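You operate a simulated robot arm through the tools that you are given. There is no shell and no other tool. Be economical: measure what you need, move in short steps, check, and stop when the job is done.

Carry out the task below with a simulated robot arm. There is one attempt and no reset: what you move stays moved.

Task
Lay the strap and the string packet named on the call sheet in the black tray.
Fine: shut the drawer again; leave the other packets and straps.

The check looks at the end state, three seconds after you hand in, the way a careful person would. Anything else that was tipped, shoved, dropped, spilled or broken makes it a failure. Flat cloth is picked up by pressing the open fingertips on it (5 to 10 N) and closing them slowly along it; thin cloth reads only 2 to 8 mm in the jaws.

Robot
A 7-joint arm with a two-finger parallel gripper on a trunk, on a base that drives. Base frame: it is fixed to the floor where the robot stands at the start and does not move with it; the origin is under the middle of the robot, x ahead of it, y to its left, z up. Readings come in m, degrees, newtons and seconds.
Its first joint turns from -115.0 to 115.0 degrees. Places, roughly: blue rolled strap, red rolled strap, yellow rolled [-0.25, 1.5, 0.5]; drawer of the humidifier cabinet [0.6, 0.1, 0.7]; green rolled strap [-0.25, 1.75, 1.5]; inside of the black tray [-0.2, 1.1, 0.8]. Payload 3.91 kg.
Tool frame: the origin (TCP) lies between the finger pads and is the grasp point; the fingertips stand 0.03 m ahead of it; z points along the fingers, y is the line along which they close. Largest opening 0.11 m; finger width 0.02, thickness 0.01; the body of the gripper, 0.048 by 0.112 m, starts 0.055 m behind the TCP.
Orientation is that of the tool frame in the base frame, as a unit quaternion [x, y, z, w]. With the fingers straight down and closing along the base's y, the tool's x points along the base's -x, its y along +y and its z along -z.

Tools
- The arm moves only by the tool apply_moves. Its argument "deltas" is a list of rows, each a list of 3 entries, a list of its own where there are three numbers: the finger opening in m, from 0 to 0.11, then the shift along the tool's x, y, z in m, then the turn, a rotation vector about the tool's x, y, z in degrees. In form: [[jaw, [dx, dy, dz], [ax, ay, az]], ...]. A call has 1 to 8 rows; each row is the pose to reach, as a shift and turn from the pose commanded when the call began, along the tool's axes at that moment. A row lasts 0.2 s, in which the tool goes at most 0.05 m and 8.6 degrees; a call with a longer step from one row to the next is refused whole, and so is a gripper value outside its range. A pose out of reach is approached as far as the arm can. The call stops where the force on the tool passes 90 N (or 10 N more than at its start, if that is more) or the arm is blocked; 0.2 s more then pass. The fingers move at their own pace (about 0.108 m/s each) and stop on an object; they squeeze with about 34 N. The grip force told is the motor's: it shows also when the fingers shut on nothing. Time passes only in rows, and 0.2 s behind the last, so rows that repeat a pose let the fingers close. It gives the time, the measured TCP pose, the force on the tool (base axes), the opening and the grip force at its end, in the units of the frame above (readings bear some noise), with the torque about the TCP (base axes, N m) and any sound that the robot's microphone picked up.
- Cameras (640 x 400 px; columns grow to the right, rows downward): "scene" is now at [-0.0015, 0.2029, 1.4529]; the picture's right is [0.65, -0.76, 0.00], its down [-0.60, -0.51, -0.62] and it looks along [0.47, 0.40, -0.79] (base axes); focal length 250 px, centre (320, 200). "wrist" rides on the gripper at [0.072, 0.017, -0.103] in the tool frame; the picture's right is [-0.23, 0.97, 0.00], its down [-0.76, -0.18, -0.62] and it looks along [-0.61, -0.14, 0.78] (tool axes); focal length 222 px, centre (320, 200).
- get_image(camera): a new picture of that camera. No time passes.
- move_column(by): slides the trunk up (or, below 0, down) by that many m; the arm and the scene camera ride with it, the base frame stays. It gives what a move gives, with no picture.
- roll_base(legs): drives the robot by 1 to 6 legs, each [ahead, turn to the left] in m and degrees, along the robot's own axes; the way and the turn of a leg run together, so that a leg with both is an arc; at most 1.5 m and 180 degrees a leg. The arm and the cameras ride along, it lands a little off, and it stops where it bumps. It gives what a move gives.
- aim_head(pan, tilt): turns the head with the scene camera to pan (to the left, within 155 degrees either way) and tilt (down, from -29 to 69), counted from straight ahead of the robot. It gives what a move gives.
- measure_at(camera, pixels): for up to 12 pixels [column, row] of the newest picture of that camera ("zoom" is the newest enlarged one), the place [x, y, z] in the base frame of the surface seen there, good to about 0.002 m. No time passes.
- close_up(camera, box): a new picture of the part [left, top, right, bottom] of that camera's present view, enlarged. No time passes.
- close_job(): hands the job in; it is judged then, once.

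Work in short steps. Measure before you move; look again where a grasp or a placing could have gone wrong, and mend it. You have 80 turns and 68 pictures in all, those below and enlarged ones among them. Open the gripper and draw the arm clear of the work before you hand the job in, unless the task says otherwise; then end with one line.

The tools are called after "Call:" as a command line: name --argument value ..., lists and objects as JSON in quotes. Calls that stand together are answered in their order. apply_moves: Moves the arm, as the interface text tells. Its arguments: {"type":"object","properties":{"deltas":{"type":"array"}},"required":["deltas"]} The other tools are called the same way: move_column (by) slides the trunk up or down; roll_base (legs) drives the base; aim_head (pan, tilt) turns the head that bears the scene camera; get_image (camera) takes a picture; measure_at (camera, pixels) gives the place of the surface under pixels of a picture; close_up (camera, box) takes an enlarged picture of a part of a camera's view; close_job () hands the job in.

At the start:

```text
time_s: 0.0
tool_pos: [0.306, 0.3581, 1.1022]
ee_rot: [0.001, 1.0, 0.0, 0.0]
contact_force: [0.0, -0.4, -0.3]
ft_torque: [0.01, -0.02, -0.02]
opening: 0.11
gripper_force: 0.2
trunk travel left (down, up): [-0.575, 0.415]
robot x, y, heading: [0.0046, 0.0002, -0.1]
head pan, tilt: [40.7, 51.8]
```

scene: 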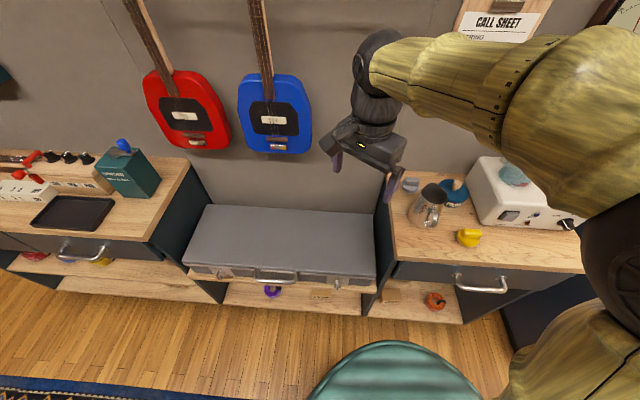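
wrist: 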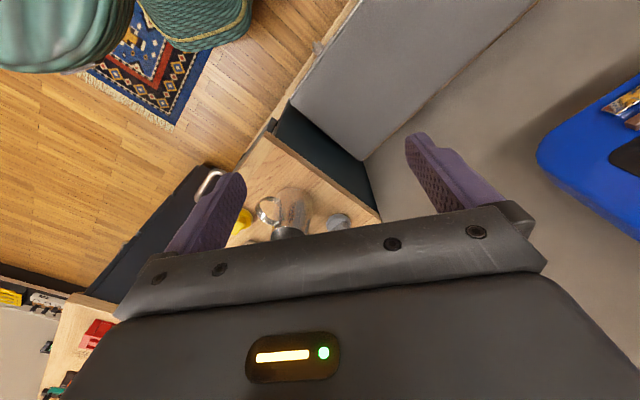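

The call sheet is at about (495,20) in the scene view, cut off at the top. I tilt the head up and pan right to read it.

Call:
aim_head --pan 15 --tilt 10

Call:
get_image --camera "scene"

```text
time_s: 1.1
tool_pos: [0.3054, 0.3589, 1.104]
ee_rot: [0.001, 1.0, -0.001, 0.0]
contact_force: [0.1, 0.0, -0.3]
ft_torque: [0.01, 0.03, 0.04]
opening: 0.1095
gripper_force: 0.0
trunk travel left (down, up): [-0.575, 0.415]
robot x, y, heading: [-0.0041, -0.0016, 0.4]
head pan, tilt: [15.0, 10.0]
```

```text
65 pictures are left
```

scene: 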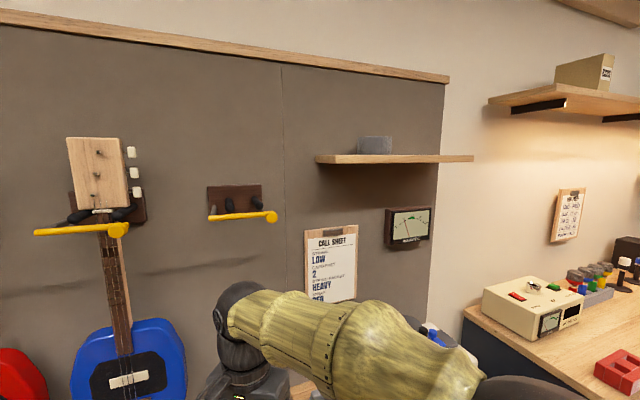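

The sheet is at (332,262) with its lower lines hidden by the arm. I take an enlarged picture of it first.

Call:
close_up --camera "scene" --box '[290, 220, 370, 310]'

Call:
close_up --camera "scene" --box '[545, 180, 595, 250]'

```text
4.44 times, centred on (330, 265) of scene
```

zoom: 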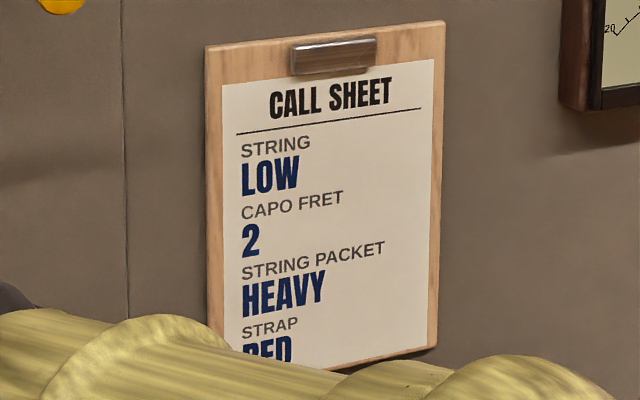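

```text
5.71 times, centred on (570, 215) of scene
```

zoom: 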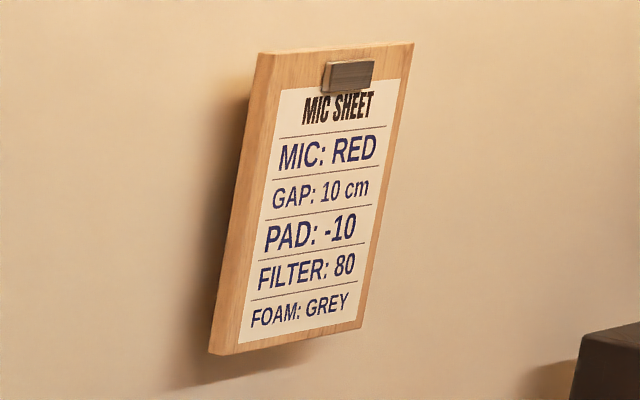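

The sheet reads STRING PACKET: HEAVY, STRAP: RED. Now I look down at the humidifier cabinet and measure the drawer handle.

Call:
aim_head --pan 35 --tilt 52

Call:
get_image --camera "scene"

```text
time_s: 2.2
tool_pos: [0.3054, 0.3593, 1.1035]
ee_rot: [0.0, 1.0, 0.0, 0.0]
contact_force: [-0.8, 0.6, -1.3]
ft_torque: [-0.01, -0.01, -0.01]
opening: 0.1097
gripper_force: 0.1
trunk travel left (down, up): [-0.575, 0.415]
robot x, y, heading: [0.0001, -0.0018, -0.0]
head pan, tilt: [35.0, 52.0]
```

```text
62 pictures are left
```

scene: 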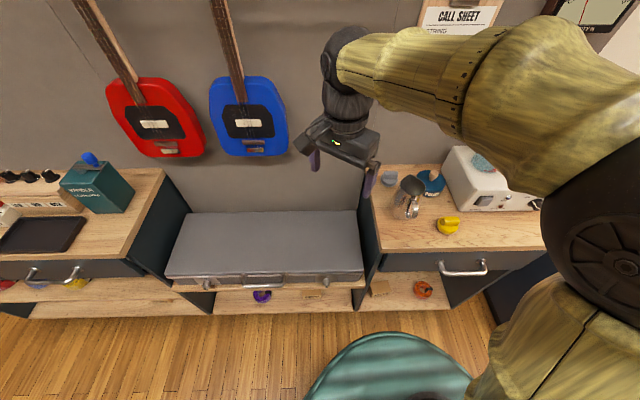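

Call:
measure_at --camera "scene" --pixels '[[443, 269], [463, 274], [484, 266], [405, 265], [379, 262], [390, 248], [500, 230], [50, 283], [35, 232], [448, 225], [340, 380], [80, 284]]'

Call:
close_up --camera "scene" --box '[0, 160, 180, 320]'

Call:
close_up --camera "scene" --box '[350, 140, 560, 310]'

```text
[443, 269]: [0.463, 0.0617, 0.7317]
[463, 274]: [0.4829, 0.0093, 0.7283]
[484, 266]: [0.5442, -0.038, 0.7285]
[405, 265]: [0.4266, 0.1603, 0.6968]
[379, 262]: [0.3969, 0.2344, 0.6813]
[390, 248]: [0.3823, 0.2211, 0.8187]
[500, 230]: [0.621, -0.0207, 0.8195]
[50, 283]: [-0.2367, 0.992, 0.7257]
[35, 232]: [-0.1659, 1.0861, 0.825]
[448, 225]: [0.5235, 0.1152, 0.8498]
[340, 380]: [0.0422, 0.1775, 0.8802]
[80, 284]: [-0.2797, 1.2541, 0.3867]
```

```text
2.50 times, centred on (90, 240) of scene
```

zoom: 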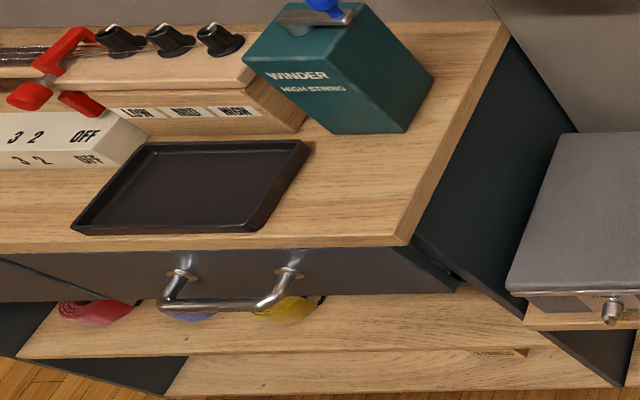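

```text
2.35 times, centred on (455, 225) of scene
```

zoom: 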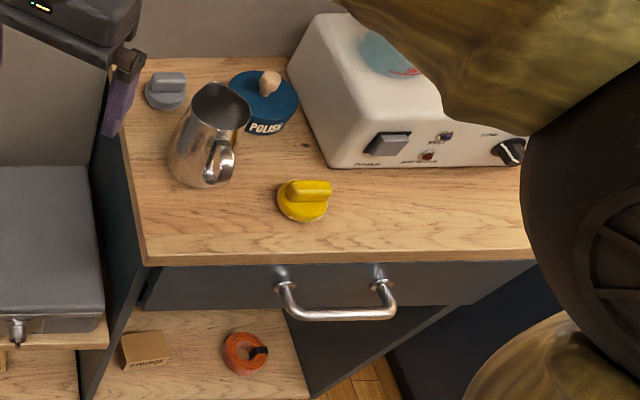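

Handle bar centre is about (0.50, 0.01, 0.73), the tray and the straps are at the left cabinet. Before driving I check the floor at the right and right below the robot.

Call:
aim_head --pan -30 --tilt 55

Call:
get_image --camera "scene"

Call:
aim_head --pan 100 --tilt 55

Call:
get_image --camera "scene"

```text
time_s: 3.5
tool_pos: [0.3057, 0.3598, 1.1043]
ee_rot: [0.0, 1.0, 0.0, 0.0]
contact_force: [0.1, 0.9, -0.3]
ft_torque: [-0.02, 0.02, 0.02]
opening: 0.1099
gripper_force: 0.1
trunk travel left (down, up): [-0.575, 0.415]
robot x, y, heading: [-0.0009, -0.0012, 0.2]
head pan, tilt: [-30.0, 55.0]
```

```text
59 pictures are left
```

scene: 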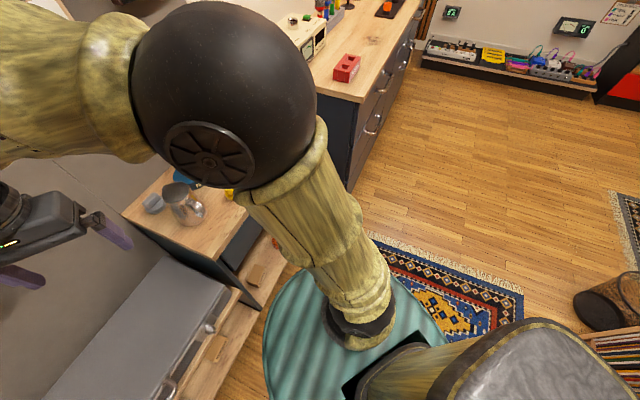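

```text
time_s: 5.7
tool_pos: [0.3053, 0.3592, 1.1034]
ee_rot: [0.0, 1.0, 0.0, 0.0]
contact_force: [-0.4, 0.8, -0.4]
ft_torque: [0.04, 0.03, 0.03]
opening: 0.1098
gripper_force: 0.3
trunk travel left (down, up): [-0.575, 0.415]
robot x, y, heading: [0.0008, -0.0034, -0.0]
head pan, tilt: [100.0, 55.0]
```

```text
58 pictures are left
```

scene: 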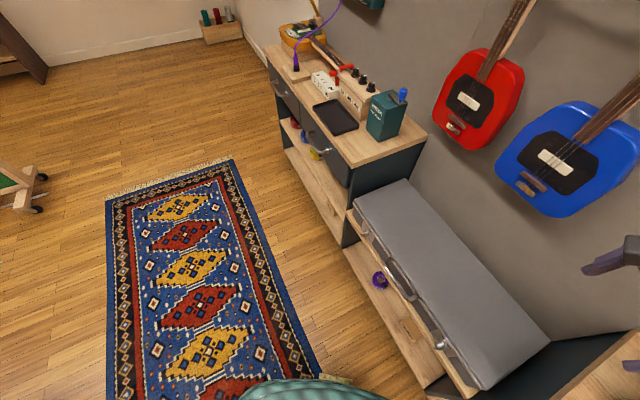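

The floor beside and behind the robot is free (the teal disc is my own trunk). I drive in front of the drawer by turning left, backing 0.22 m, and turning to face the wall.

Call:
roll_base --legs '[[0, 102], [-0.22, 0], [0, -64.5]]'

Call:
aim_head --pan -12 --tilt 55

Call:
get_image --camera "scene"

```text
time_s: 14.4
tool_pos: [0.0654, 0.2585, 1.1041]
ee_rot: [-0.325, 0.946, 0.0, 0.0]
contact_force: [-0.3, 0.4, 0.1]
ft_torque: [-0.01, 0.02, 0.0]
opening: 0.1101
gripper_force: 0.1
trunk travel left (down, up): [-0.575, 0.415]
robot x, y, heading: [0.0446, -0.2068, 37.7]
head pan, tilt: [100.0, 55.0]
```

```text
time_s: 16.3
tool_pos: [0.0658, 0.2591, 1.1044]
ee_rot: [-0.325, 0.946, 0.0, 0.0]
contact_force: [-0.7, -0.5, 0.0]
ft_torque: [0.0, 0.02, -0.02]
opening: 0.1098
gripper_force: 0.0
trunk travel left (down, up): [-0.575, 0.415]
robot x, y, heading: [0.0451, -0.2125, 38.1]
head pan, tilt: [-12.0, 55.0]
```

```text
57 pictures are left
```

scene: 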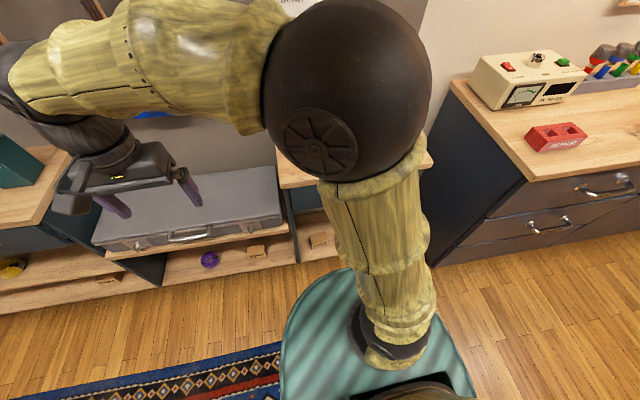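

The arm now hides the drawer (elbow at (340,100)). I swing the tool toward the drawer at the same height, so that the wrist camera sees the handle.

Call:
apply_moves --deltas '[[0.11, [0.01, -0.05, 0], [0, 0, 0]], [0.11, [0.02, -0.1, 0], [0, 0, 0]], [0.11, [0.03, -0.15, 0], [0, 0, 0]], [0.11, [0.03, -0.2, 0], [0, 0, 0]], [0.11, [0.03, -0.25, 0], [0, 0, 0]], [0.11, [0.03, -0.3, 0], [0, 0, 0]], [0.11, [0.03, -0.35, 0], [0, 0, 0]], [0.11, [0.03, -0.4, 0], [0, 0, 0]]]'

Call:
get_image --camera "wrist"

Call:
get_image --camera "scene"

```text
refused: row 1 steps farther than a row can; nothing moved
```

```text
56 pictures are left
```

wrist: 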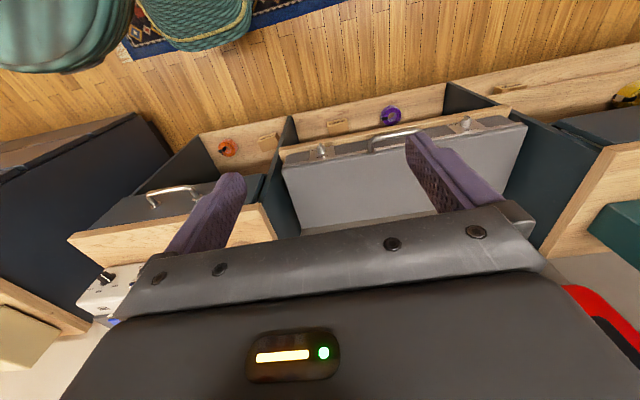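

```text
55 pictures are left
```

scene: 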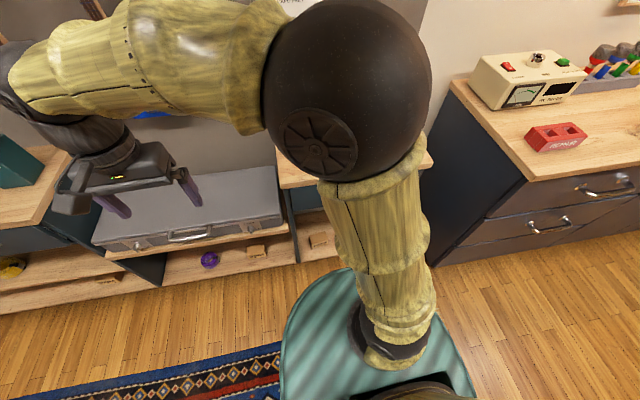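

The wrist view shows the drawer handle at about (150,200)-(198,190), its face and the counter edge. I measure these here.

Call:
measure_at --camera "wrist" --pixels '[[149, 196], [172, 189], [197, 188], [152, 206], [110, 215], [180, 205], [70, 238], [120, 230], [250, 180], [160, 222], [365, 140], [228, 149]]'

Call:
close_up --camera "wrist" --box '[60, 120, 300, 270]'

```text
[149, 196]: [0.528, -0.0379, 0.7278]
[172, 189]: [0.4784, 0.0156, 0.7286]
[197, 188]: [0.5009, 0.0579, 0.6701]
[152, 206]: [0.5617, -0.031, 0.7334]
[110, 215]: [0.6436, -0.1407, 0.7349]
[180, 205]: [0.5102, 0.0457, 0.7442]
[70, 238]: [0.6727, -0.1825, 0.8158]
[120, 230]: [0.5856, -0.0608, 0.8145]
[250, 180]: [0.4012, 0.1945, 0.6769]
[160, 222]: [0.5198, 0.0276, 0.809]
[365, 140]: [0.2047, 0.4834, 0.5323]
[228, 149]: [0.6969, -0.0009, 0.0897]
```

```text
2.67 times, centred on (180, 195) of wrist
```

zoom: 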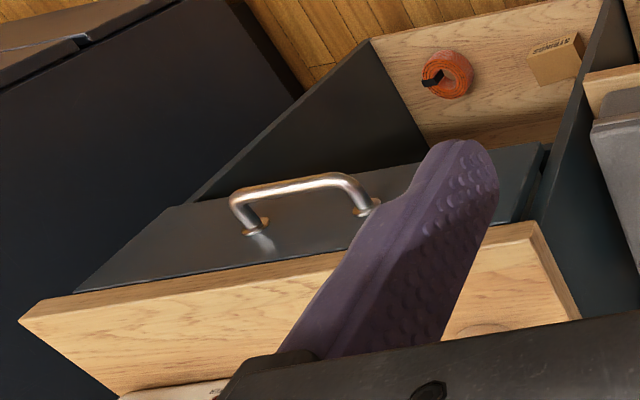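

The wall normal is (0.809, 0.588), the drawer face lies at 0.439 along it, and the bar centre is about (0.491, 0.007, 0.728). I move the tool sideways and roll it so the jaws will close across the bar.

Call:
apply_moves --deltas '[[0.08, [0.0, -0.048, 0], [0, 0, 8.5]], [0.08, [0.0, -0.096, 0], [0, 0, 17]], [0.08, [0.0, -0.144, 0], [0, 0, 25.5]], [0.08, [0.0, -0.192, 0], [0, 0, 34]], [0.08, [0.0, -0.24, 0], [0, 0, 42.5]], [0.08, [0.0, -0.288, 0], [0, 0, 51]], [0.08, [0.0, -0.336, 0], [0, 0, 59.5]], [0.08, [0.0, -0.384, 0], [0, 0, 68]]]'

Call:
apply_moves --deltas '[[0.08, [0, 0, 0], [0, 0, 8.0]], [0.08, [0, 0, 0], [0, 0, 16]], [0.08, [0, 0, 0], [0, 0, 24]], [0.08, [0, 0, 0], [0, 0, 24]]]'

Call:
apply_moves --deltas '[[0.08, [0, 0, 0], [-8, 0, 0]], [0.08, [0, 0, 0], [-16, 0, 0]], [0.08, [0, 0, 0], [-24, 0, 0]], [0.08, [0, 0, 0], [-32, 0, 0]], [0.08, [0, 0, 0], [-40, 0, 0]], [0.08, [0, 0, 0], [-45, 0, 0]], [0.08, [0, 0, 0], [-45, 0, 0]]]'

Call:
get_image --camera "scene"

```text
time_s: 18.1
tool_pos: [0.3009, -0.0445, 1.1025]
ee_rot: [0.26, 0.966, 0.0, 0.001]
contact_force: [-0.3, 0.6, -0.3]
ft_torque: [0.0, -0.04, 0.01]
opening: 0.0801
gripper_force: 0.1
trunk travel left (down, up): [-0.575, 0.415]
robot x, y, heading: [0.0435, -0.2102, 37.9]
head pan, tilt: [-12.0, 55.0]
```

```text
time_s: 19.1
tool_pos: [0.3003, -0.0442, 1.103]
ee_rot: [0.456, 0.89, -0.001, 0.001]
contact_force: [0.3, 0.2, -0.1]
ft_torque: [0.02, 0.0, -0.02]
opening: 0.0799
gripper_force: 0.0
trunk travel left (down, up): [-0.575, 0.415]
robot x, y, heading: [0.0485, -0.2106, 37.9]
head pan, tilt: [-12.0, 55.0]
```

```text
time_s: 20.7
tool_pos: [0.3671, 0.0064, 1.0597]
ee_rot: [0.42, 0.823, 0.34, 0.174]
contact_force: [0.0, -0.4, -0.6]
ft_torque: [0.02, 0.0, -0.04]
opening: 0.0802
gripper_force: 0.1
out of reach, approached as far as the arm can: row 1, 2, 3, 4, 5, 6, 7
trunk travel left (down, up): [-0.575, 0.415]
robot x, y, heading: [0.0433, -0.2132, 37.8]
head pan, tilt: [-12.0, 55.0]
```

```text
53 pictures are left
```

scene: 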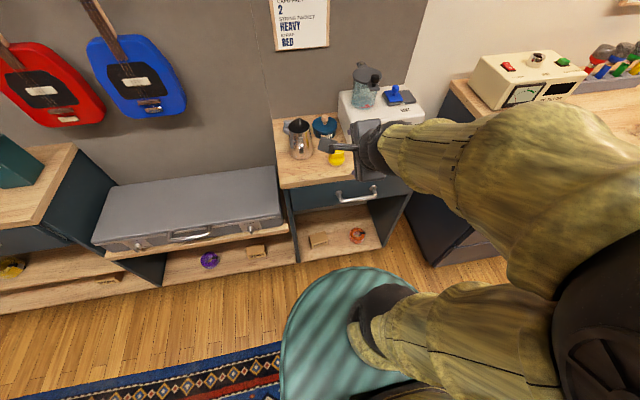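

The jaws are tilted 45° toward the drawer now, with the position pushed outward by the reach limit. I shift the tool to above the handle and then lower the trunk.

Call:
apply_moves --deltas '[[0.08, [-0.018, 0.018, 0.018], [0, 0, 0]], [0.08, [-0.036, 0.036, 0.036], [0, 0, 0]], [0.08, [-0.054, 0.053, 0.053], [0, 0, 0]], [0.08, [-0.071, 0.07, 0.07], [0, 0, 0]], [0.08, [-0.071, 0.07, 0.07], [0, 0, 0]]]'

```text
time_s: 21.9
tool_pos: [0.4881, 0.006, 1.0607]
ee_rot: [0.42, 0.823, 0.341, 0.175]
contact_force: [0.2, -0.1, 0.1]
ft_torque: [0.02, -0.01, 0.01]
opening: 0.0801
gripper_force: 0.0
trunk travel left (down, up): [-0.575, 0.415]
robot x, y, heading: [0.0477, -0.212, 38.1]
head pan, tilt: [-12.0, 55.0]
```

The move started from the measured pose, so I am right above the bar at z=1.06. I draw back 0.085 m along the normal and lower the trunk.

Call:
apply_moves --deltas '[[0.08, [0, -0.03, -0.03], [0, 0, 0]], [0.08, [0, -0.06, -0.06], [0, 0, 0]], [0.08, [0, -0.06, -0.06], [0, 0, 0]]]'

Call:
move_column --by -0.248

Call:
get_image --camera "wrist"

Call:
get_image --camera "scene"

```text
time_s: 22.7
tool_pos: [0.419, -0.0443, 1.0582]
ee_rot: [0.42, 0.823, 0.341, 0.174]
contact_force: [-0.8, -0.2, -0.4]
ft_torque: [-0.01, 0.03, 0.01]
opening: 0.08
gripper_force: 0.0
trunk travel left (down, up): [-0.575, 0.415]
robot x, y, heading: [0.042, -0.2139, 38.0]
head pan, tilt: [-12.0, 55.0]
```

```text
time_s: 25.3
tool_pos: [0.4181, -0.0442, 0.8055]
ee_rot: [0.422, 0.827, 0.331, 0.168]
contact_force: [0.7, 1.0, -0.1]
ft_torque: [0.02, -0.02, 0.01]
opening: 0.0799
gripper_force: 0.1
trunk travel left (down, up): [-0.327, 0.663]
robot x, y, heading: [0.048, -0.2118, 38.0]
head pan, tilt: [-12.0, 55.0]
```

```text
52 pictures are left
```

wrist: 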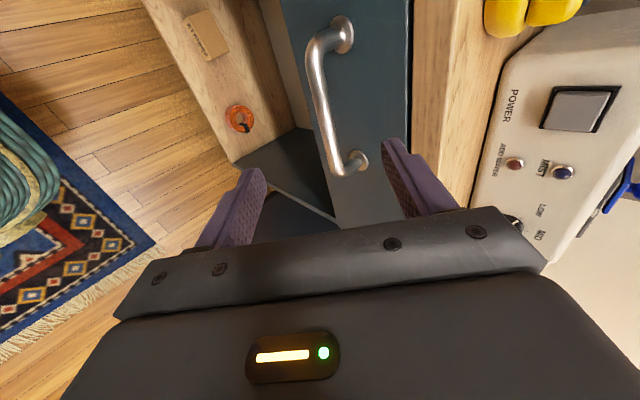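

```text
51 pictures are left
```

scene: 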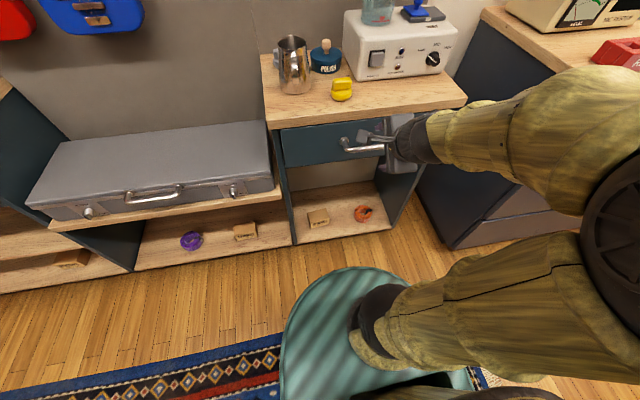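

The bar runs from (315,50) to (345,168) in the wrist view. I measure its ends precisely.

Call:
measure_at --camera "wrist" --pixels '[[315, 60], [321, 90], [328, 120], [337, 152], [365, 100], [342, 40], [357, 160]]'

```text
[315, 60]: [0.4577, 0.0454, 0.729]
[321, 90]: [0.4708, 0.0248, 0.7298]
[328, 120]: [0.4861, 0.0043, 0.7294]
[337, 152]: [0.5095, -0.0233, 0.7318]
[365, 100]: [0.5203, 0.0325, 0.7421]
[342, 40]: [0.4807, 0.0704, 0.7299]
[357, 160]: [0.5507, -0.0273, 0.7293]
```

Bar centre is at n=0.400, z=0.725. I narrow the jaws to 0.04, advance 0.105 m along the tool so the bar is just past the TCP, and close.

Call:
apply_moves --deltas '[[0.04, [0, 0.008, 0.0], [0, 0, 0]], [0.04, [0, 0.008, 0.04], [0, 0, 0]], [0.04, [0, 0.008, 0.075], [0, 0, 0]], [0.04, [0, 0.008, 0.105], [0, 0, 0]], [0.04, [0, 0.008, 0.105], [0, 0, 0]]]'

Call:
get_image --camera "wrist"

```text
time_s: 26.5
tool_pos: [0.4856, 0.0001, 0.7418]
ee_rot: [0.421, 0.823, 0.341, 0.174]
contact_force: [0.7, 0.4, 0.3]
ft_torque: [0.02, 0.01, 0.0]
opening: 0.04
gripper_force: 0.1
trunk travel left (down, up): [-0.327, 0.663]
robot x, y, heading: [0.0452, -0.212, 37.7]
head pan, tilt: [-12.0, 55.0]
```

```text
50 pictures are left
```

wrist: 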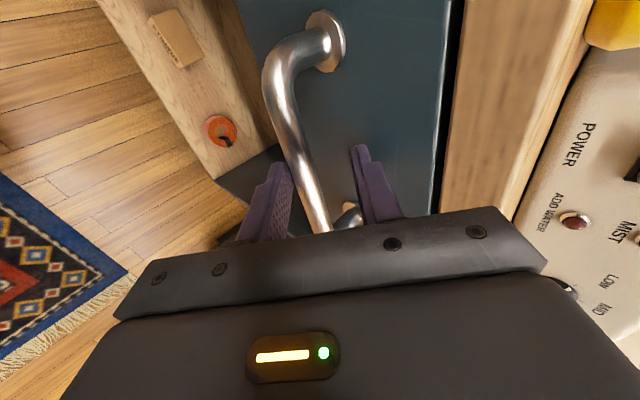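

The bar lies between the fingers at (310,190). I close on it.

Call:
apply_moves --deltas '[[0.0, [0, 0, 0], [0, 0, 0]], [0.0, [0, -0.002, 0.0], [0, 0, 0]], [0.0, [0, -0.004, 0.0], [0, 0, 0]], [0.0, [0, -0.004, 0], [0, 0, 0]]]'

```text
time_s: 27.5
tool_pos: [0.4793, -0.003, 0.7358]
ee_rot: [0.423, 0.824, 0.335, 0.172]
contact_force: [-16.5, -17.2, -37.0]
ft_torque: [-0.96, 0.22, 0.16]
opening: 0.0157
gripper_force: 45.2
trunk travel left (down, up): [-0.327, 0.663]
robot x, y, heading: [0.0461, -0.2081, 37.9]
head pan, tilt: [-12.0, 55.0]
```

The grip holds the bar (opening 15.7 mm, 45 N). I pull the drawer by driving straight back 0.2 m, and look.

Call:
roll_base --legs '[[-0.1, 0], [-0.1, 0]]'

Call:
get_image --camera "scene"

```text
time_s: 29.4
tool_pos: [0.3234, -0.1224, 0.74]
ee_rot: [0.42, 0.823, 0.341, 0.174]
contact_force: [-17.5, 23.6, -8.1]
ft_torque: [0.48, 0.52, 0.97]
opening: 0.0159
gripper_force: 44.8
trunk travel left (down, up): [-0.327, 0.663]
robot x, y, heading: [-0.1113, -0.3337, 37.5]
head pan, tilt: [-12.0, 55.0]
```

```text
49 pictures are left
```

scene: 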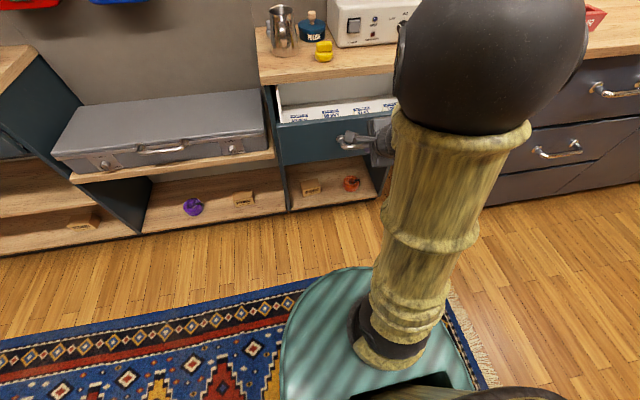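

The drawer is open and packets show at (290-400,110). I take a closer look at the labels.

Call:
close_up --camera "scene" --box '[265, 60, 405, 150]'

```text
4.44 times, centred on (335, 105) of scene
```

zoom: 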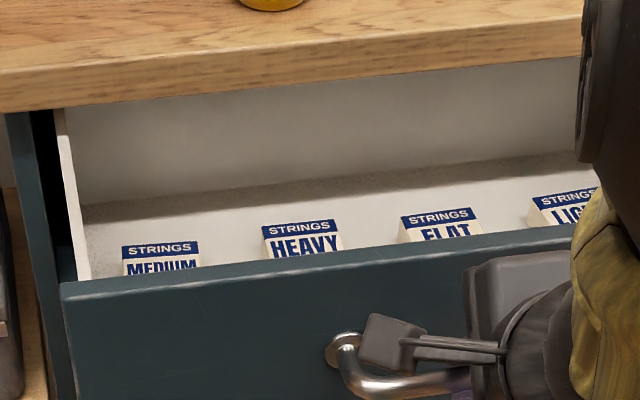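

HEAVY is the second from the left, at zoom (303,240). I measure the packets and the drawer walls.

Call:
measure_at --camera "zoom" --pixels '[[303, 230], [266, 228], [334, 222], [300, 246], [160, 250], [440, 217], [565, 202], [300, 190], [330, 265], [100, 230], [200, 288], [75, 200]]'

```text
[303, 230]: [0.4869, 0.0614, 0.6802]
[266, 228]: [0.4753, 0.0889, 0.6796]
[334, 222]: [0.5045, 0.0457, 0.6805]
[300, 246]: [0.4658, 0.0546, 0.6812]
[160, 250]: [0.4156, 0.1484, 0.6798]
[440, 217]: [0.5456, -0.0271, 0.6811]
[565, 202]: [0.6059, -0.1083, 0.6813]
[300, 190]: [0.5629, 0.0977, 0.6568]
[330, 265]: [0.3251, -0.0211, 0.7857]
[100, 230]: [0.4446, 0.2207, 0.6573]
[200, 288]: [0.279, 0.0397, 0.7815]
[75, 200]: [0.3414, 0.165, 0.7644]
```

The packet top is at z=0.681 and its back edge is right at the counter edge (n≈0.437), so I open the drawer 0.06 m further.

Call:
roll_base --legs '[[-0.06, 0]]'

Call:
close_up --camera "scene" --box '[255, 50, 415, 150]'

```text
time_s: 30.4
tool_pos: [0.2751, -0.1626, 0.7395]
ee_rot: [0.422, 0.823, 0.34, 0.173]
contact_force: [0.1, 1.0, -0.7]
ft_torque: [-0.01, 0.02, -0.01]
opening: 0.0
gripper_force: 37.0
trunk travel left (down, up): [-0.327, 0.663]
robot x, y, heading: [-0.1637, -0.3749, 37.6]
head pan, tilt: [-12.0, 55.0]
```

```text
4.00 times, centred on (335, 100) of scene
```

zoom: 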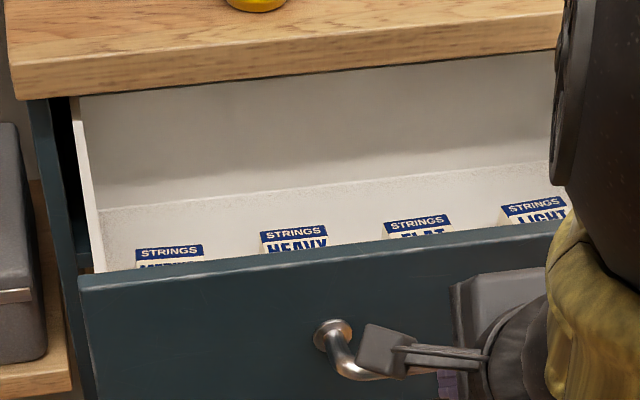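

The fingers slipped off; the drawer is probably at its stop. I measure where the drawer and the packet are now.

Call:
measure_at --camera "zoom" --pixels '[[263, 237], [293, 228], [326, 227], [293, 240], [270, 247], [220, 270], [120, 283], [400, 355], [335, 335], [480, 240], [150, 250], [203, 247]]'

```text
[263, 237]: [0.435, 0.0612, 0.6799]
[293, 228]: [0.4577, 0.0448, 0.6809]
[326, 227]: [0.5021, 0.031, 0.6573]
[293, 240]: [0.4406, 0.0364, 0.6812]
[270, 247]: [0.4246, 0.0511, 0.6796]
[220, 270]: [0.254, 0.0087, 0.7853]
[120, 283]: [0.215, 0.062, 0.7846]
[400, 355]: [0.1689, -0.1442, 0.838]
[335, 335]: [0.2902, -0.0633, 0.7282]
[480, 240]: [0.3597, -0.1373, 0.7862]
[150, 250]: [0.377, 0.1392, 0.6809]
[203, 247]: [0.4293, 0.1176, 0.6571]
```

The drawer opened 0.23 m and HEAVY's back edge (n≈0.397) now lies clear in front of the counter. I back the tool off and turn it to point straight down, closing along the wall direction.

Call:
apply_moves --deltas '[[0.0, [0, 0, -0.04], [0, 0, 0]], [0.03, [0, 0, -0.08], [8, 0, 0]], [0.075, [0, 0, -0.12], [16, 0, 0]], [0.075, [0, 0, -0.12], [24, 0, 0]], [0.075, [0, 0, -0.12], [32, 0, 0]], [0.075, [0, 0, -0.12], [40, 0, 0]], [0.075, [0, 0, -0.12], [45, 0, 0]], [0.075, [0, 0, -0.12], [45, 0, 0]]]'

Call:
apply_moves --deltas '[[0.075, [0, 0, -0.03], [0, 0, -8.5]], [0.075, [0, 0, -0.06], [0, 0, -17]], [0.075, [0, 0, -0.09], [0, 0, -25.5]], [0.075, [0, 0, -0.12], [0, 0, -34]], [0.075, [0, 0, -0.14], [0, 0, -42.5]], [0.075, [0, 0, -0.16], [0, 0, -51]], [0.075, [0, 0, -0.18], [0, 0, -59.5]], [0.075, [0, 0, -0.2], [0, 0, -68]]]'

Call:
apply_moves --deltas '[[0.075, [0, 0, 0], [0, 0, -8]], [0.075, [0, 0, 0], [0, 0, -15]], [0.075, [0, 0, 0], [0, 0, -22]], [0.075, [0, 0, 0], [0, 0, -22]]]'

Call:
move_column --by -0.17

```text
time_s: 32.2
tool_pos: [0.2082, -0.2122, 0.8243]
ee_rot: [0.458, 0.889, -0.001, -0.001]
contact_force: [-0.8, -0.3, 0.8]
ft_torque: [-0.01, 0.0, 0.01]
opening: 0.0749
gripper_force: 0.1
out of reach, approached as far as the arm can: row 2
trunk travel left (down, up): [-0.327, 0.663]
robot x, y, heading: [-0.1627, -0.3734, 37.4]
head pan, tilt: [-12.0, 55.0]
```

```text
time_s: 34.0
tool_pos: [0.2083, -0.2134, 1.0253]
ee_rot: [-0.122, 0.993, 0.0, -0.002]
contact_force: [0.7, -0.5, -0.1]
ft_torque: [0.0, -0.01, 0.0]
opening: 0.0749
gripper_force: 0.0
trunk travel left (down, up): [-0.327, 0.663]
robot x, y, heading: [-0.1631, -0.3734, 37.6]
head pan, tilt: [-12.0, 55.0]
```

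```text
time_s: 35.0
tool_pos: [0.2056, -0.2127, 1.0233]
ee_rot: [-0.307, 0.952, -0.001, -0.002]
contact_force: [-0.5, 0.4, 0.7]
ft_torque: [-0.02, 0.02, 0.01]
opening: 0.0749
gripper_force: 0.0
trunk travel left (down, up): [-0.327, 0.663]
robot x, y, heading: [-0.1595, -0.37, 37.5]
head pan, tilt: [-12.0, 55.0]
```

```text
time_s: 36.9
tool_pos: [0.206, -0.2128, 0.8539]
ee_rot: [-0.307, 0.952, 0.0, -0.001]
contact_force: [-0.5, -0.7, 0.0]
ft_torque: [-0.01, -0.01, -0.02]
opening: 0.075
gripper_force: 0.1
trunk travel left (down, up): [-0.157, 0.833]
robot x, y, heading: [-0.1602, -0.3751, 37.6]
head pan, tilt: [-12.0, 55.0]
```

The tool points down with tips at z=0.824, above the drawer front (0.785). I drive forward 0.27 m over the drawer and look through the wrist camera.

Call:
roll_base --legs '[[0.27, 0]]'

Call:
get_image --camera "wrist"

Call:
get_image --camera "scene"

```text
time_s: 38.8
tool_pos: [0.4202, -0.0514, 0.8535]
ee_rot: [-0.303, 0.953, 0.0, -0.002]
contact_force: [-0.3, 0.9, 0.6]
ft_torque: [0.03, -0.01, -0.02]
opening: 0.0748
gripper_force: 0.1
trunk travel left (down, up): [-0.157, 0.833]
robot x, y, heading: [0.0492, -0.2072, 37.1]
head pan, tilt: [-12.0, 55.0]
```

```text
46 pictures are left
```

wrist: 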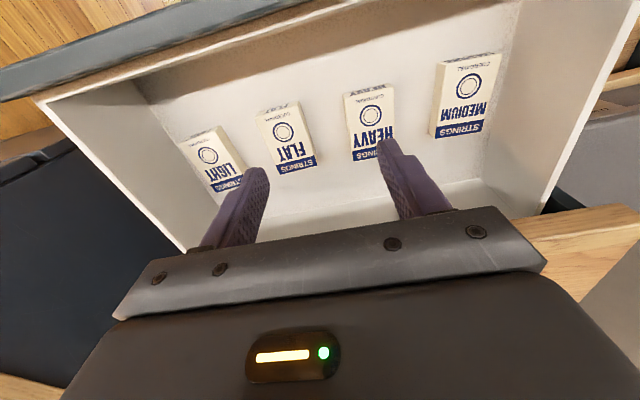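

```text
45 pictures are left
```

scene: 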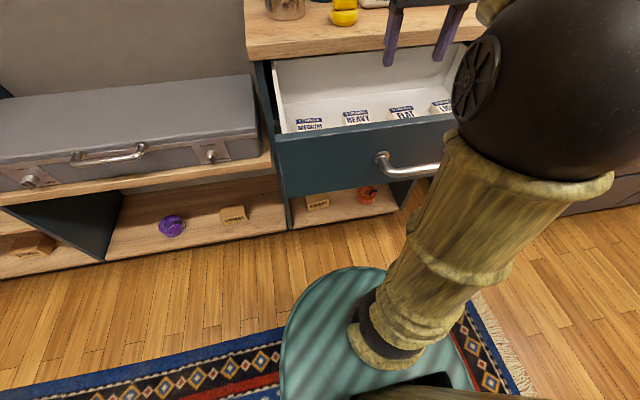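

The HEAVY packet is fully visible in the wrist view at (345-393, 85-160). I measure its corners and neighbours.

Call:
measure_at --camera "wrist" --pixels '[[347, 96], [392, 89], [355, 157], [372, 125], [370, 100], [262, 120], [295, 168], [318, 162], [437, 66], [433, 134], [390, 200], [330, 130]]'

Call:
close_up --camera "wrist" --box '[320, 60, 440, 180]'

```text
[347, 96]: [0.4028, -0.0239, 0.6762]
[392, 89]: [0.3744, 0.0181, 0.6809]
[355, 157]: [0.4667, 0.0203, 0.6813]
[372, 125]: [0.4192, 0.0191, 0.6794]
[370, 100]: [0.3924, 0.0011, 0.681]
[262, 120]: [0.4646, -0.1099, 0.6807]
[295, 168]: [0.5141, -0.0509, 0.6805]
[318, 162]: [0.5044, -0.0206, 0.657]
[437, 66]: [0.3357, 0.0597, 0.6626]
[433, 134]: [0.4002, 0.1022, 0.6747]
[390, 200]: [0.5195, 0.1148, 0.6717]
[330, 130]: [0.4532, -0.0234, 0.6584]
```

```text
3.33 times, centred on (380, 120) of wrist
```

zoom: 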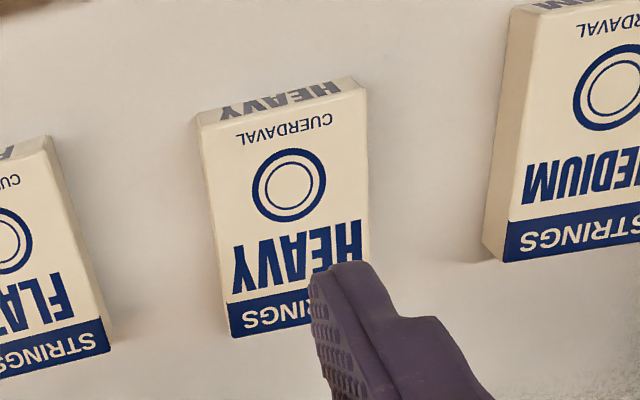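

The packet spans n 0.312–0.390, t 0.206–0.258 (centre (0.420, 0.019)), top at z 0.681. I go over it, then down to z=0.692.

Call:
apply_moves --deltas '[[0.08, [-0.02, 0.028, 0], [0, 0, -0.4]], [0.08, [-0.04, 0.057, 0], [0, 0, -0.8]], [0.08, [-0.04, 0.057, 0.045], [0, 0, -0.8]], [0.08, [-0.04, 0.057, 0.09], [0, 0, -0.8]], [0.08, [-0.04, 0.057, 0.11], [0, 0, -0.8]], [0.08, [-0.04, 0.057, 0.11], [0, 0, -0.8]]]'

Call:
get_image --camera "wrist"

```text
time_s: 40.2
tool_pos: [0.4176, 0.0198, 0.7423]
ee_rot: [-0.311, 0.951, -0.001, -0.001]
contact_force: [-0.5, -0.4, 0.5]
ft_torque: [0.0, -0.03, 0.01]
opening: 0.0798
gripper_force: 0.0
trunk travel left (down, up): [-0.157, 0.833]
robot x, y, heading: [0.0506, -0.2091, 37.0]
head pan, tilt: [-12.0, 55.0]
```

```text
43 pictures are left
```

wrist: 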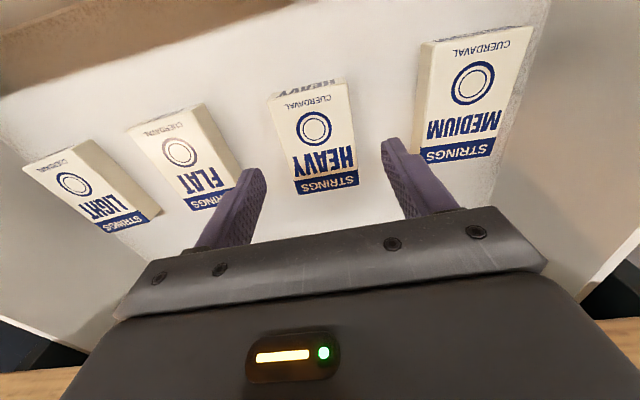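

HEAVY lies between the fingers, FLAT and MEDIUM outside them. I descend 0.05 m and close.

Call:
apply_moves --deltas '[[0.08, [0.002, 0, 0.03], [0, 0, 0]], [0.08, [0.002, 0, 0.05], [0, 0, 0]], [0.08, [0.002, 0, 0.05], [0, 0, 0]], [0.03, [0.002, 0, 0.05], [0, 0, 0]], [0.03, [0.002, 0, 0.05], [0, 0, 0]], [0.03, [0.002, 0, 0.05], [0, 0, 0]]]'

```text
time_s: 41.6
tool_pos: [0.4159, 0.0169, 0.6933]
ee_rot: [-0.31, 0.951, -0.001, -0.002]
contact_force: [-0.7, 0.4, 0.2]
ft_torque: [-0.02, 0.01, 0.02]
opening: 0.0571
gripper_force: 34.6
trunk travel left (down, up): [-0.157, 0.833]
robot x, y, heading: [0.0505, -0.2101, 37.4]
head pan, tilt: [-12.0, 55.0]
```

The packet is held (opening 57 mm, 35 N). I lift it 0.17 m and check.

Call:
apply_moves --deltas '[[0.03, [0, 0, -0.03], [0, 0, 0]], [0.03, [0, 0, -0.07], [0, 0, 0]], [0.03, [0, 0, -0.11], [0, 0, 0]], [0.03, [0, 0, -0.15], [0, 0, 0]], [0.03, [0, 0, -0.19], [0, 0, 0]], [0.03, [0, 0, -0.19], [0, 0, 0]]]'

Call:
get_image --camera "wrist"

```text
time_s: 43.0
tool_pos: [0.4151, 0.0179, 0.8863]
ee_rot: [-0.31, 0.951, -0.001, -0.001]
contact_force: [-0.1, 0.8, -1.2]
ft_torque: [0.02, 0.0, 0.0]
opening: 0.0298
gripper_force: 0.0
trunk travel left (down, up): [-0.157, 0.833]
robot x, y, heading: [0.0519, -0.2065, 36.9]
head pan, tilt: [-12.0, 55.0]
```

```text
42 pictures are left
```

wrist: 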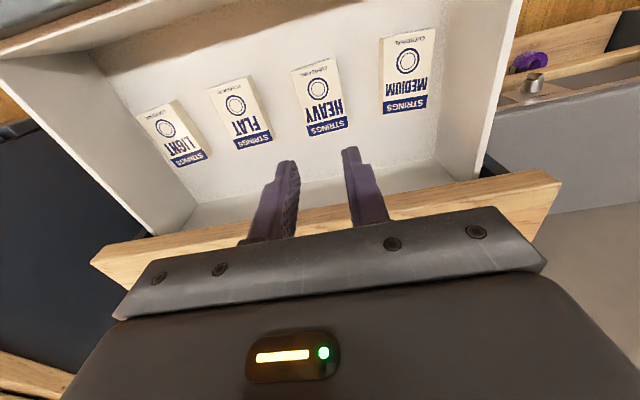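

The packet slipped out while lifting; it is still in place at (320,95). I measure it again for a deeper grasp.

Call:
measure_at --camera "wrist" --pixels '[[294, 76], [335, 62], [308, 134], [346, 124], [322, 100], [300, 107], [342, 100]]'

Call:
close_up --camera "wrist" --box '[200, 20, 440, 170]'

```text
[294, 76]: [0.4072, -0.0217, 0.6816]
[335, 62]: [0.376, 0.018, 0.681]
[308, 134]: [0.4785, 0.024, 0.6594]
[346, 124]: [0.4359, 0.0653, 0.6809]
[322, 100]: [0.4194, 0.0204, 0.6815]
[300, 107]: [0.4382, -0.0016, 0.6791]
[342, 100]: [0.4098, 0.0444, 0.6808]
```

```text
2.67 times, centred on (320, 95) of wrist
```

zoom: 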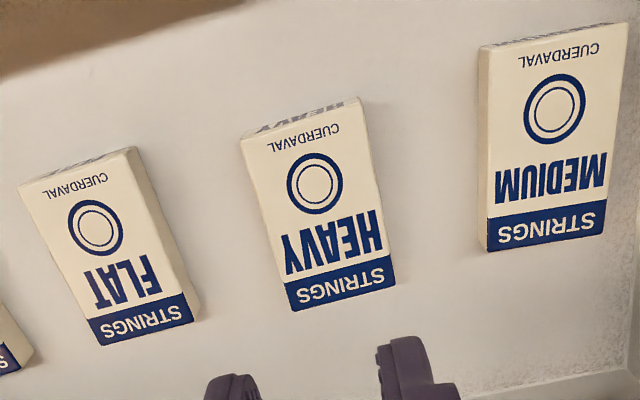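

The packet did not move. I go down deeper, to z≈0.689, close fully and lift slowly.

Call:
apply_moves --deltas '[[0.08, [-0.0076, 0, 0.04], [0, 0, 0]], [0.08, [-0.0076, 0, 0.08], [0, 0, 0]], [0.08, [-0.0076, 0, 0.12], [0, 0, 0]], [0.08, [-0.0076, 0, 0.155], [0, 0, 0]], [0.08, [-0.0076, 0, 0.18], [0, 0, 0]], [0.08, [-0.0076, 0, 0.192], [0, 0, 0]], [0.08, [-0.0076, 0, 0.198], [0, 0, 0]], [0.08, [-0.0076, 0, 0.198], [0, 0, 0]]]'

Call:
apply_moves --deltas '[[0.0, [0, 0, 0], [0, 0, 0]], [0.0, [0, 0, 0], [0, 0, 0]], [0.0, [0, 0, 0], [0, 0, 0]], [0.0, [0, 0, -0.004], [0, 0, 0]], [0.0, [0, 0, -0.008], [0, 0, 0]], [0.0, [0, 0, -0.012], [0, 0, 0]], [0.0, [0, 0, -0.016], [0, 0, 0]], [0.0, [0, 0, -0.02], [0, 0, 0]]]'

Call:
get_image --camera "wrist"

```text
time_s: 44.8
tool_pos: [0.4213, 0.0211, 0.6884]
ee_rot: [-0.311, 0.95, 0.0, 0.001]
contact_force: [-1.4, 3.3, 18.7]
ft_torque: [-0.34, -0.12, 0.05]
opening: 0.0799
gripper_force: 0.1
trunk travel left (down, up): [-0.157, 0.833]
robot x, y, heading: [0.0491, -0.2081, 37.1]
head pan, tilt: [-12.0, 55.0]
```

```text
time_s: 46.6
tool_pos: [0.4223, 0.0205, 0.7053]
ee_rot: [-0.311, 0.95, -0.001, -0.002]
contact_force: [0.5, 0.2, 0.4]
ft_torque: [-0.02, -0.01, -0.02]
opening: 0.0572
gripper_force: 34.1
trunk travel left (down, up): [-0.157, 0.833]
robot x, y, heading: [0.0529, -0.2106, 36.8]
head pan, tilt: [-12.0, 55.0]
```

```text
40 pictures are left
```

wrist: 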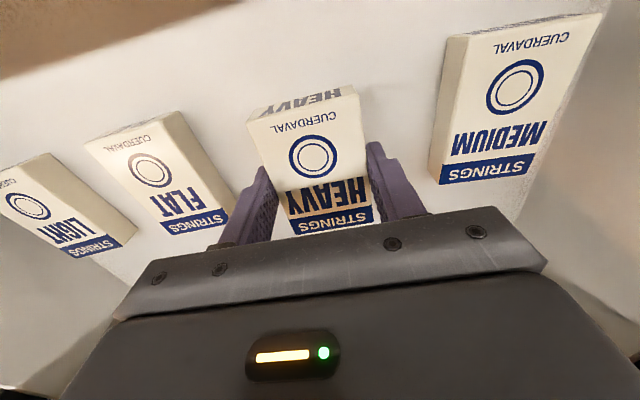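

The packet is rising with the fingers. I keep lifting slowly.

Call:
apply_moves --deltas '[[0.0, [0, 0, -0.02], [0, 0, 0]], [0.0, [0, 0, -0.04], [0, 0, 0]], [0.0, [0, 0, -0.06], [0, 0, 0]], [0.0, [0, 0, -0.085], [0, 0, 0]], [0.0, [0, 0, -0.11], [0, 0, 0]], [0.0, [0, 0, -0.135], [0, 0, 0]], [0.0, [0, 0, -0.16], [0, 0, 0]], [0.0, [0, 0, -0.185], [0, 0, 0]]]'

Call:
get_image --camera "wrist"

```text
time_s: 48.4
tool_pos: [0.4225, 0.0216, 0.8919]
ee_rot: [-0.31, 0.951, 0.0, -0.001]
contact_force: [0.3, 0.1, -0.1]
ft_torque: [0.05, -0.01, 0.01]
opening: 0.0571
gripper_force: 34.6
trunk travel left (down, up): [-0.157, 0.833]
robot x, y, heading: [0.0474, -0.2121, 36.9]
head pan, tilt: [-12.0, 55.0]
```

```text
39 pictures are left
```

wrist: 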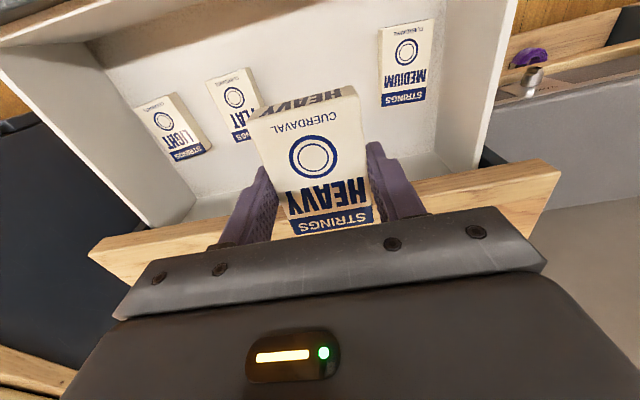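

The packet is firmly held. I back out over the drawer, turn left, drive 1.2 m along the wall and turn to face the left cabinet at a safe distance.

Call:
roll_base --legs '[[-0.25, 0], [0, 89.5], [1.2, 0], [0, -90]]'

Call:
move_column --by 0.2

Call:
aim_head --pan 0 --tilt 50

Call:
get_image --camera "scene"

Call:
get_image --camera "wrist"

```text
time_s: 63.8
tool_pos: [-0.541, 0.863, 0.8916]
ee_rot: [-0.314, 0.949, 0.0, -0.002]
contact_force: [-0.2, 0.3, -0.8]
ft_torque: [-0.02, 0.03, -0.01]
opening: 0.057
gripper_force: 34.0
trunk travel left (down, up): [-0.157, 0.833]
robot x, y, heading: [-0.9125, 0.6319, 37.6]
head pan, tilt: [-12.0, 55.0]
```

```text
time_s: 66.0
tool_pos: [-0.5401, 0.8644, 1.0906]
ee_rot: [-0.314, 0.949, 0.0, -0.002]
contact_force: [0.0, 0.4, -1.4]
ft_torque: [0.0, 0.0, -0.01]
opening: 0.0569
gripper_force: 34.0
trunk travel left (down, up): [-0.357, 0.633]
robot x, y, heading: [-0.9133, 0.6352, 37.5]
head pan, tilt: [-12.0, 55.0]
```

```text
time_s: 66.7
tool_pos: [-0.5409, 0.8635, 1.0912]
ee_rot: [-0.314, 0.95, -0.002, -0.002]
contact_force: [0.0, 0.0, -1.1]
ft_torque: [0.0, 0.03, -0.01]
opening: 0.0571
gripper_force: 34.2
trunk travel left (down, up): [-0.357, 0.633]
robot x, y, heading: [-0.9101, 0.6296, 37.4]
head pan, tilt: [0.0, 50.0]
```

```text
38 pictures are left
```

scene: 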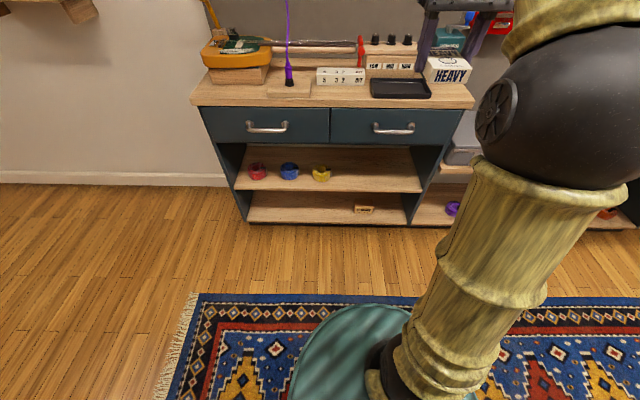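

```text
37 pictures are left
```

wrist: 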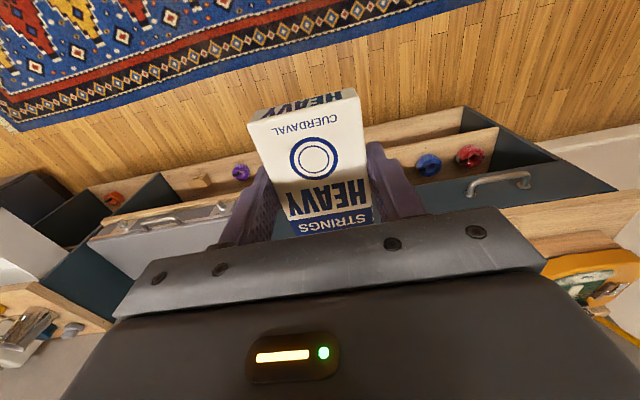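

I see the tray at (400,88), the red strap at (258,171), blue (289,171), yellow (321,174) on the mid shelf. I measure tray corners and straps.

Call:
measure_at --camera "scene" --pixels '[[372, 80], [423, 80], [372, 96], [430, 96], [400, 88], [258, 166], [250, 175], [267, 175], [289, 171], [258, 188], [330, 104], [268, 128]]'

Call:
close_up --camera "scene" --box '[190, 0, 490, 230]'

Call:
close_up --camera "scene" --box '[235, 145, 345, 210]'

```text
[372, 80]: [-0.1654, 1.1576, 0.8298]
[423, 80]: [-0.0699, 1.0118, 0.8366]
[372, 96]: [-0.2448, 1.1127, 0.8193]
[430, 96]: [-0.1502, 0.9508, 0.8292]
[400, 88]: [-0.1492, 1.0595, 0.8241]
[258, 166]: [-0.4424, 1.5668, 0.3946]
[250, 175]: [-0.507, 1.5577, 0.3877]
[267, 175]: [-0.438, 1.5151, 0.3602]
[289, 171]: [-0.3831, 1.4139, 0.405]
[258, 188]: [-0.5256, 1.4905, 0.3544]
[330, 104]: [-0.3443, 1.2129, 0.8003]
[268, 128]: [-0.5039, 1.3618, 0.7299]
```

```text
1.74 times, centred on (340, 115) of scene
```

zoom: 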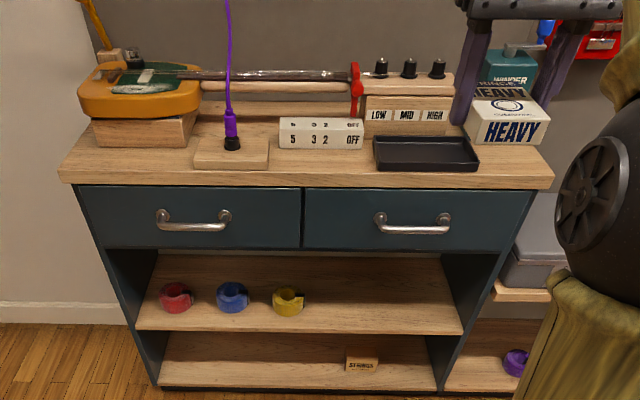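

```text
5.82 times, centred on (290, 178) of scene
```

zoom: 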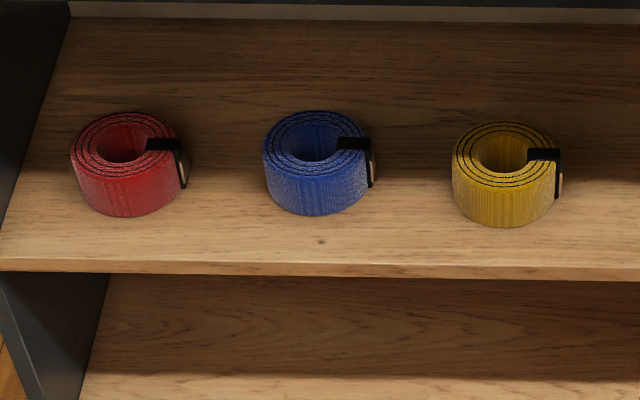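

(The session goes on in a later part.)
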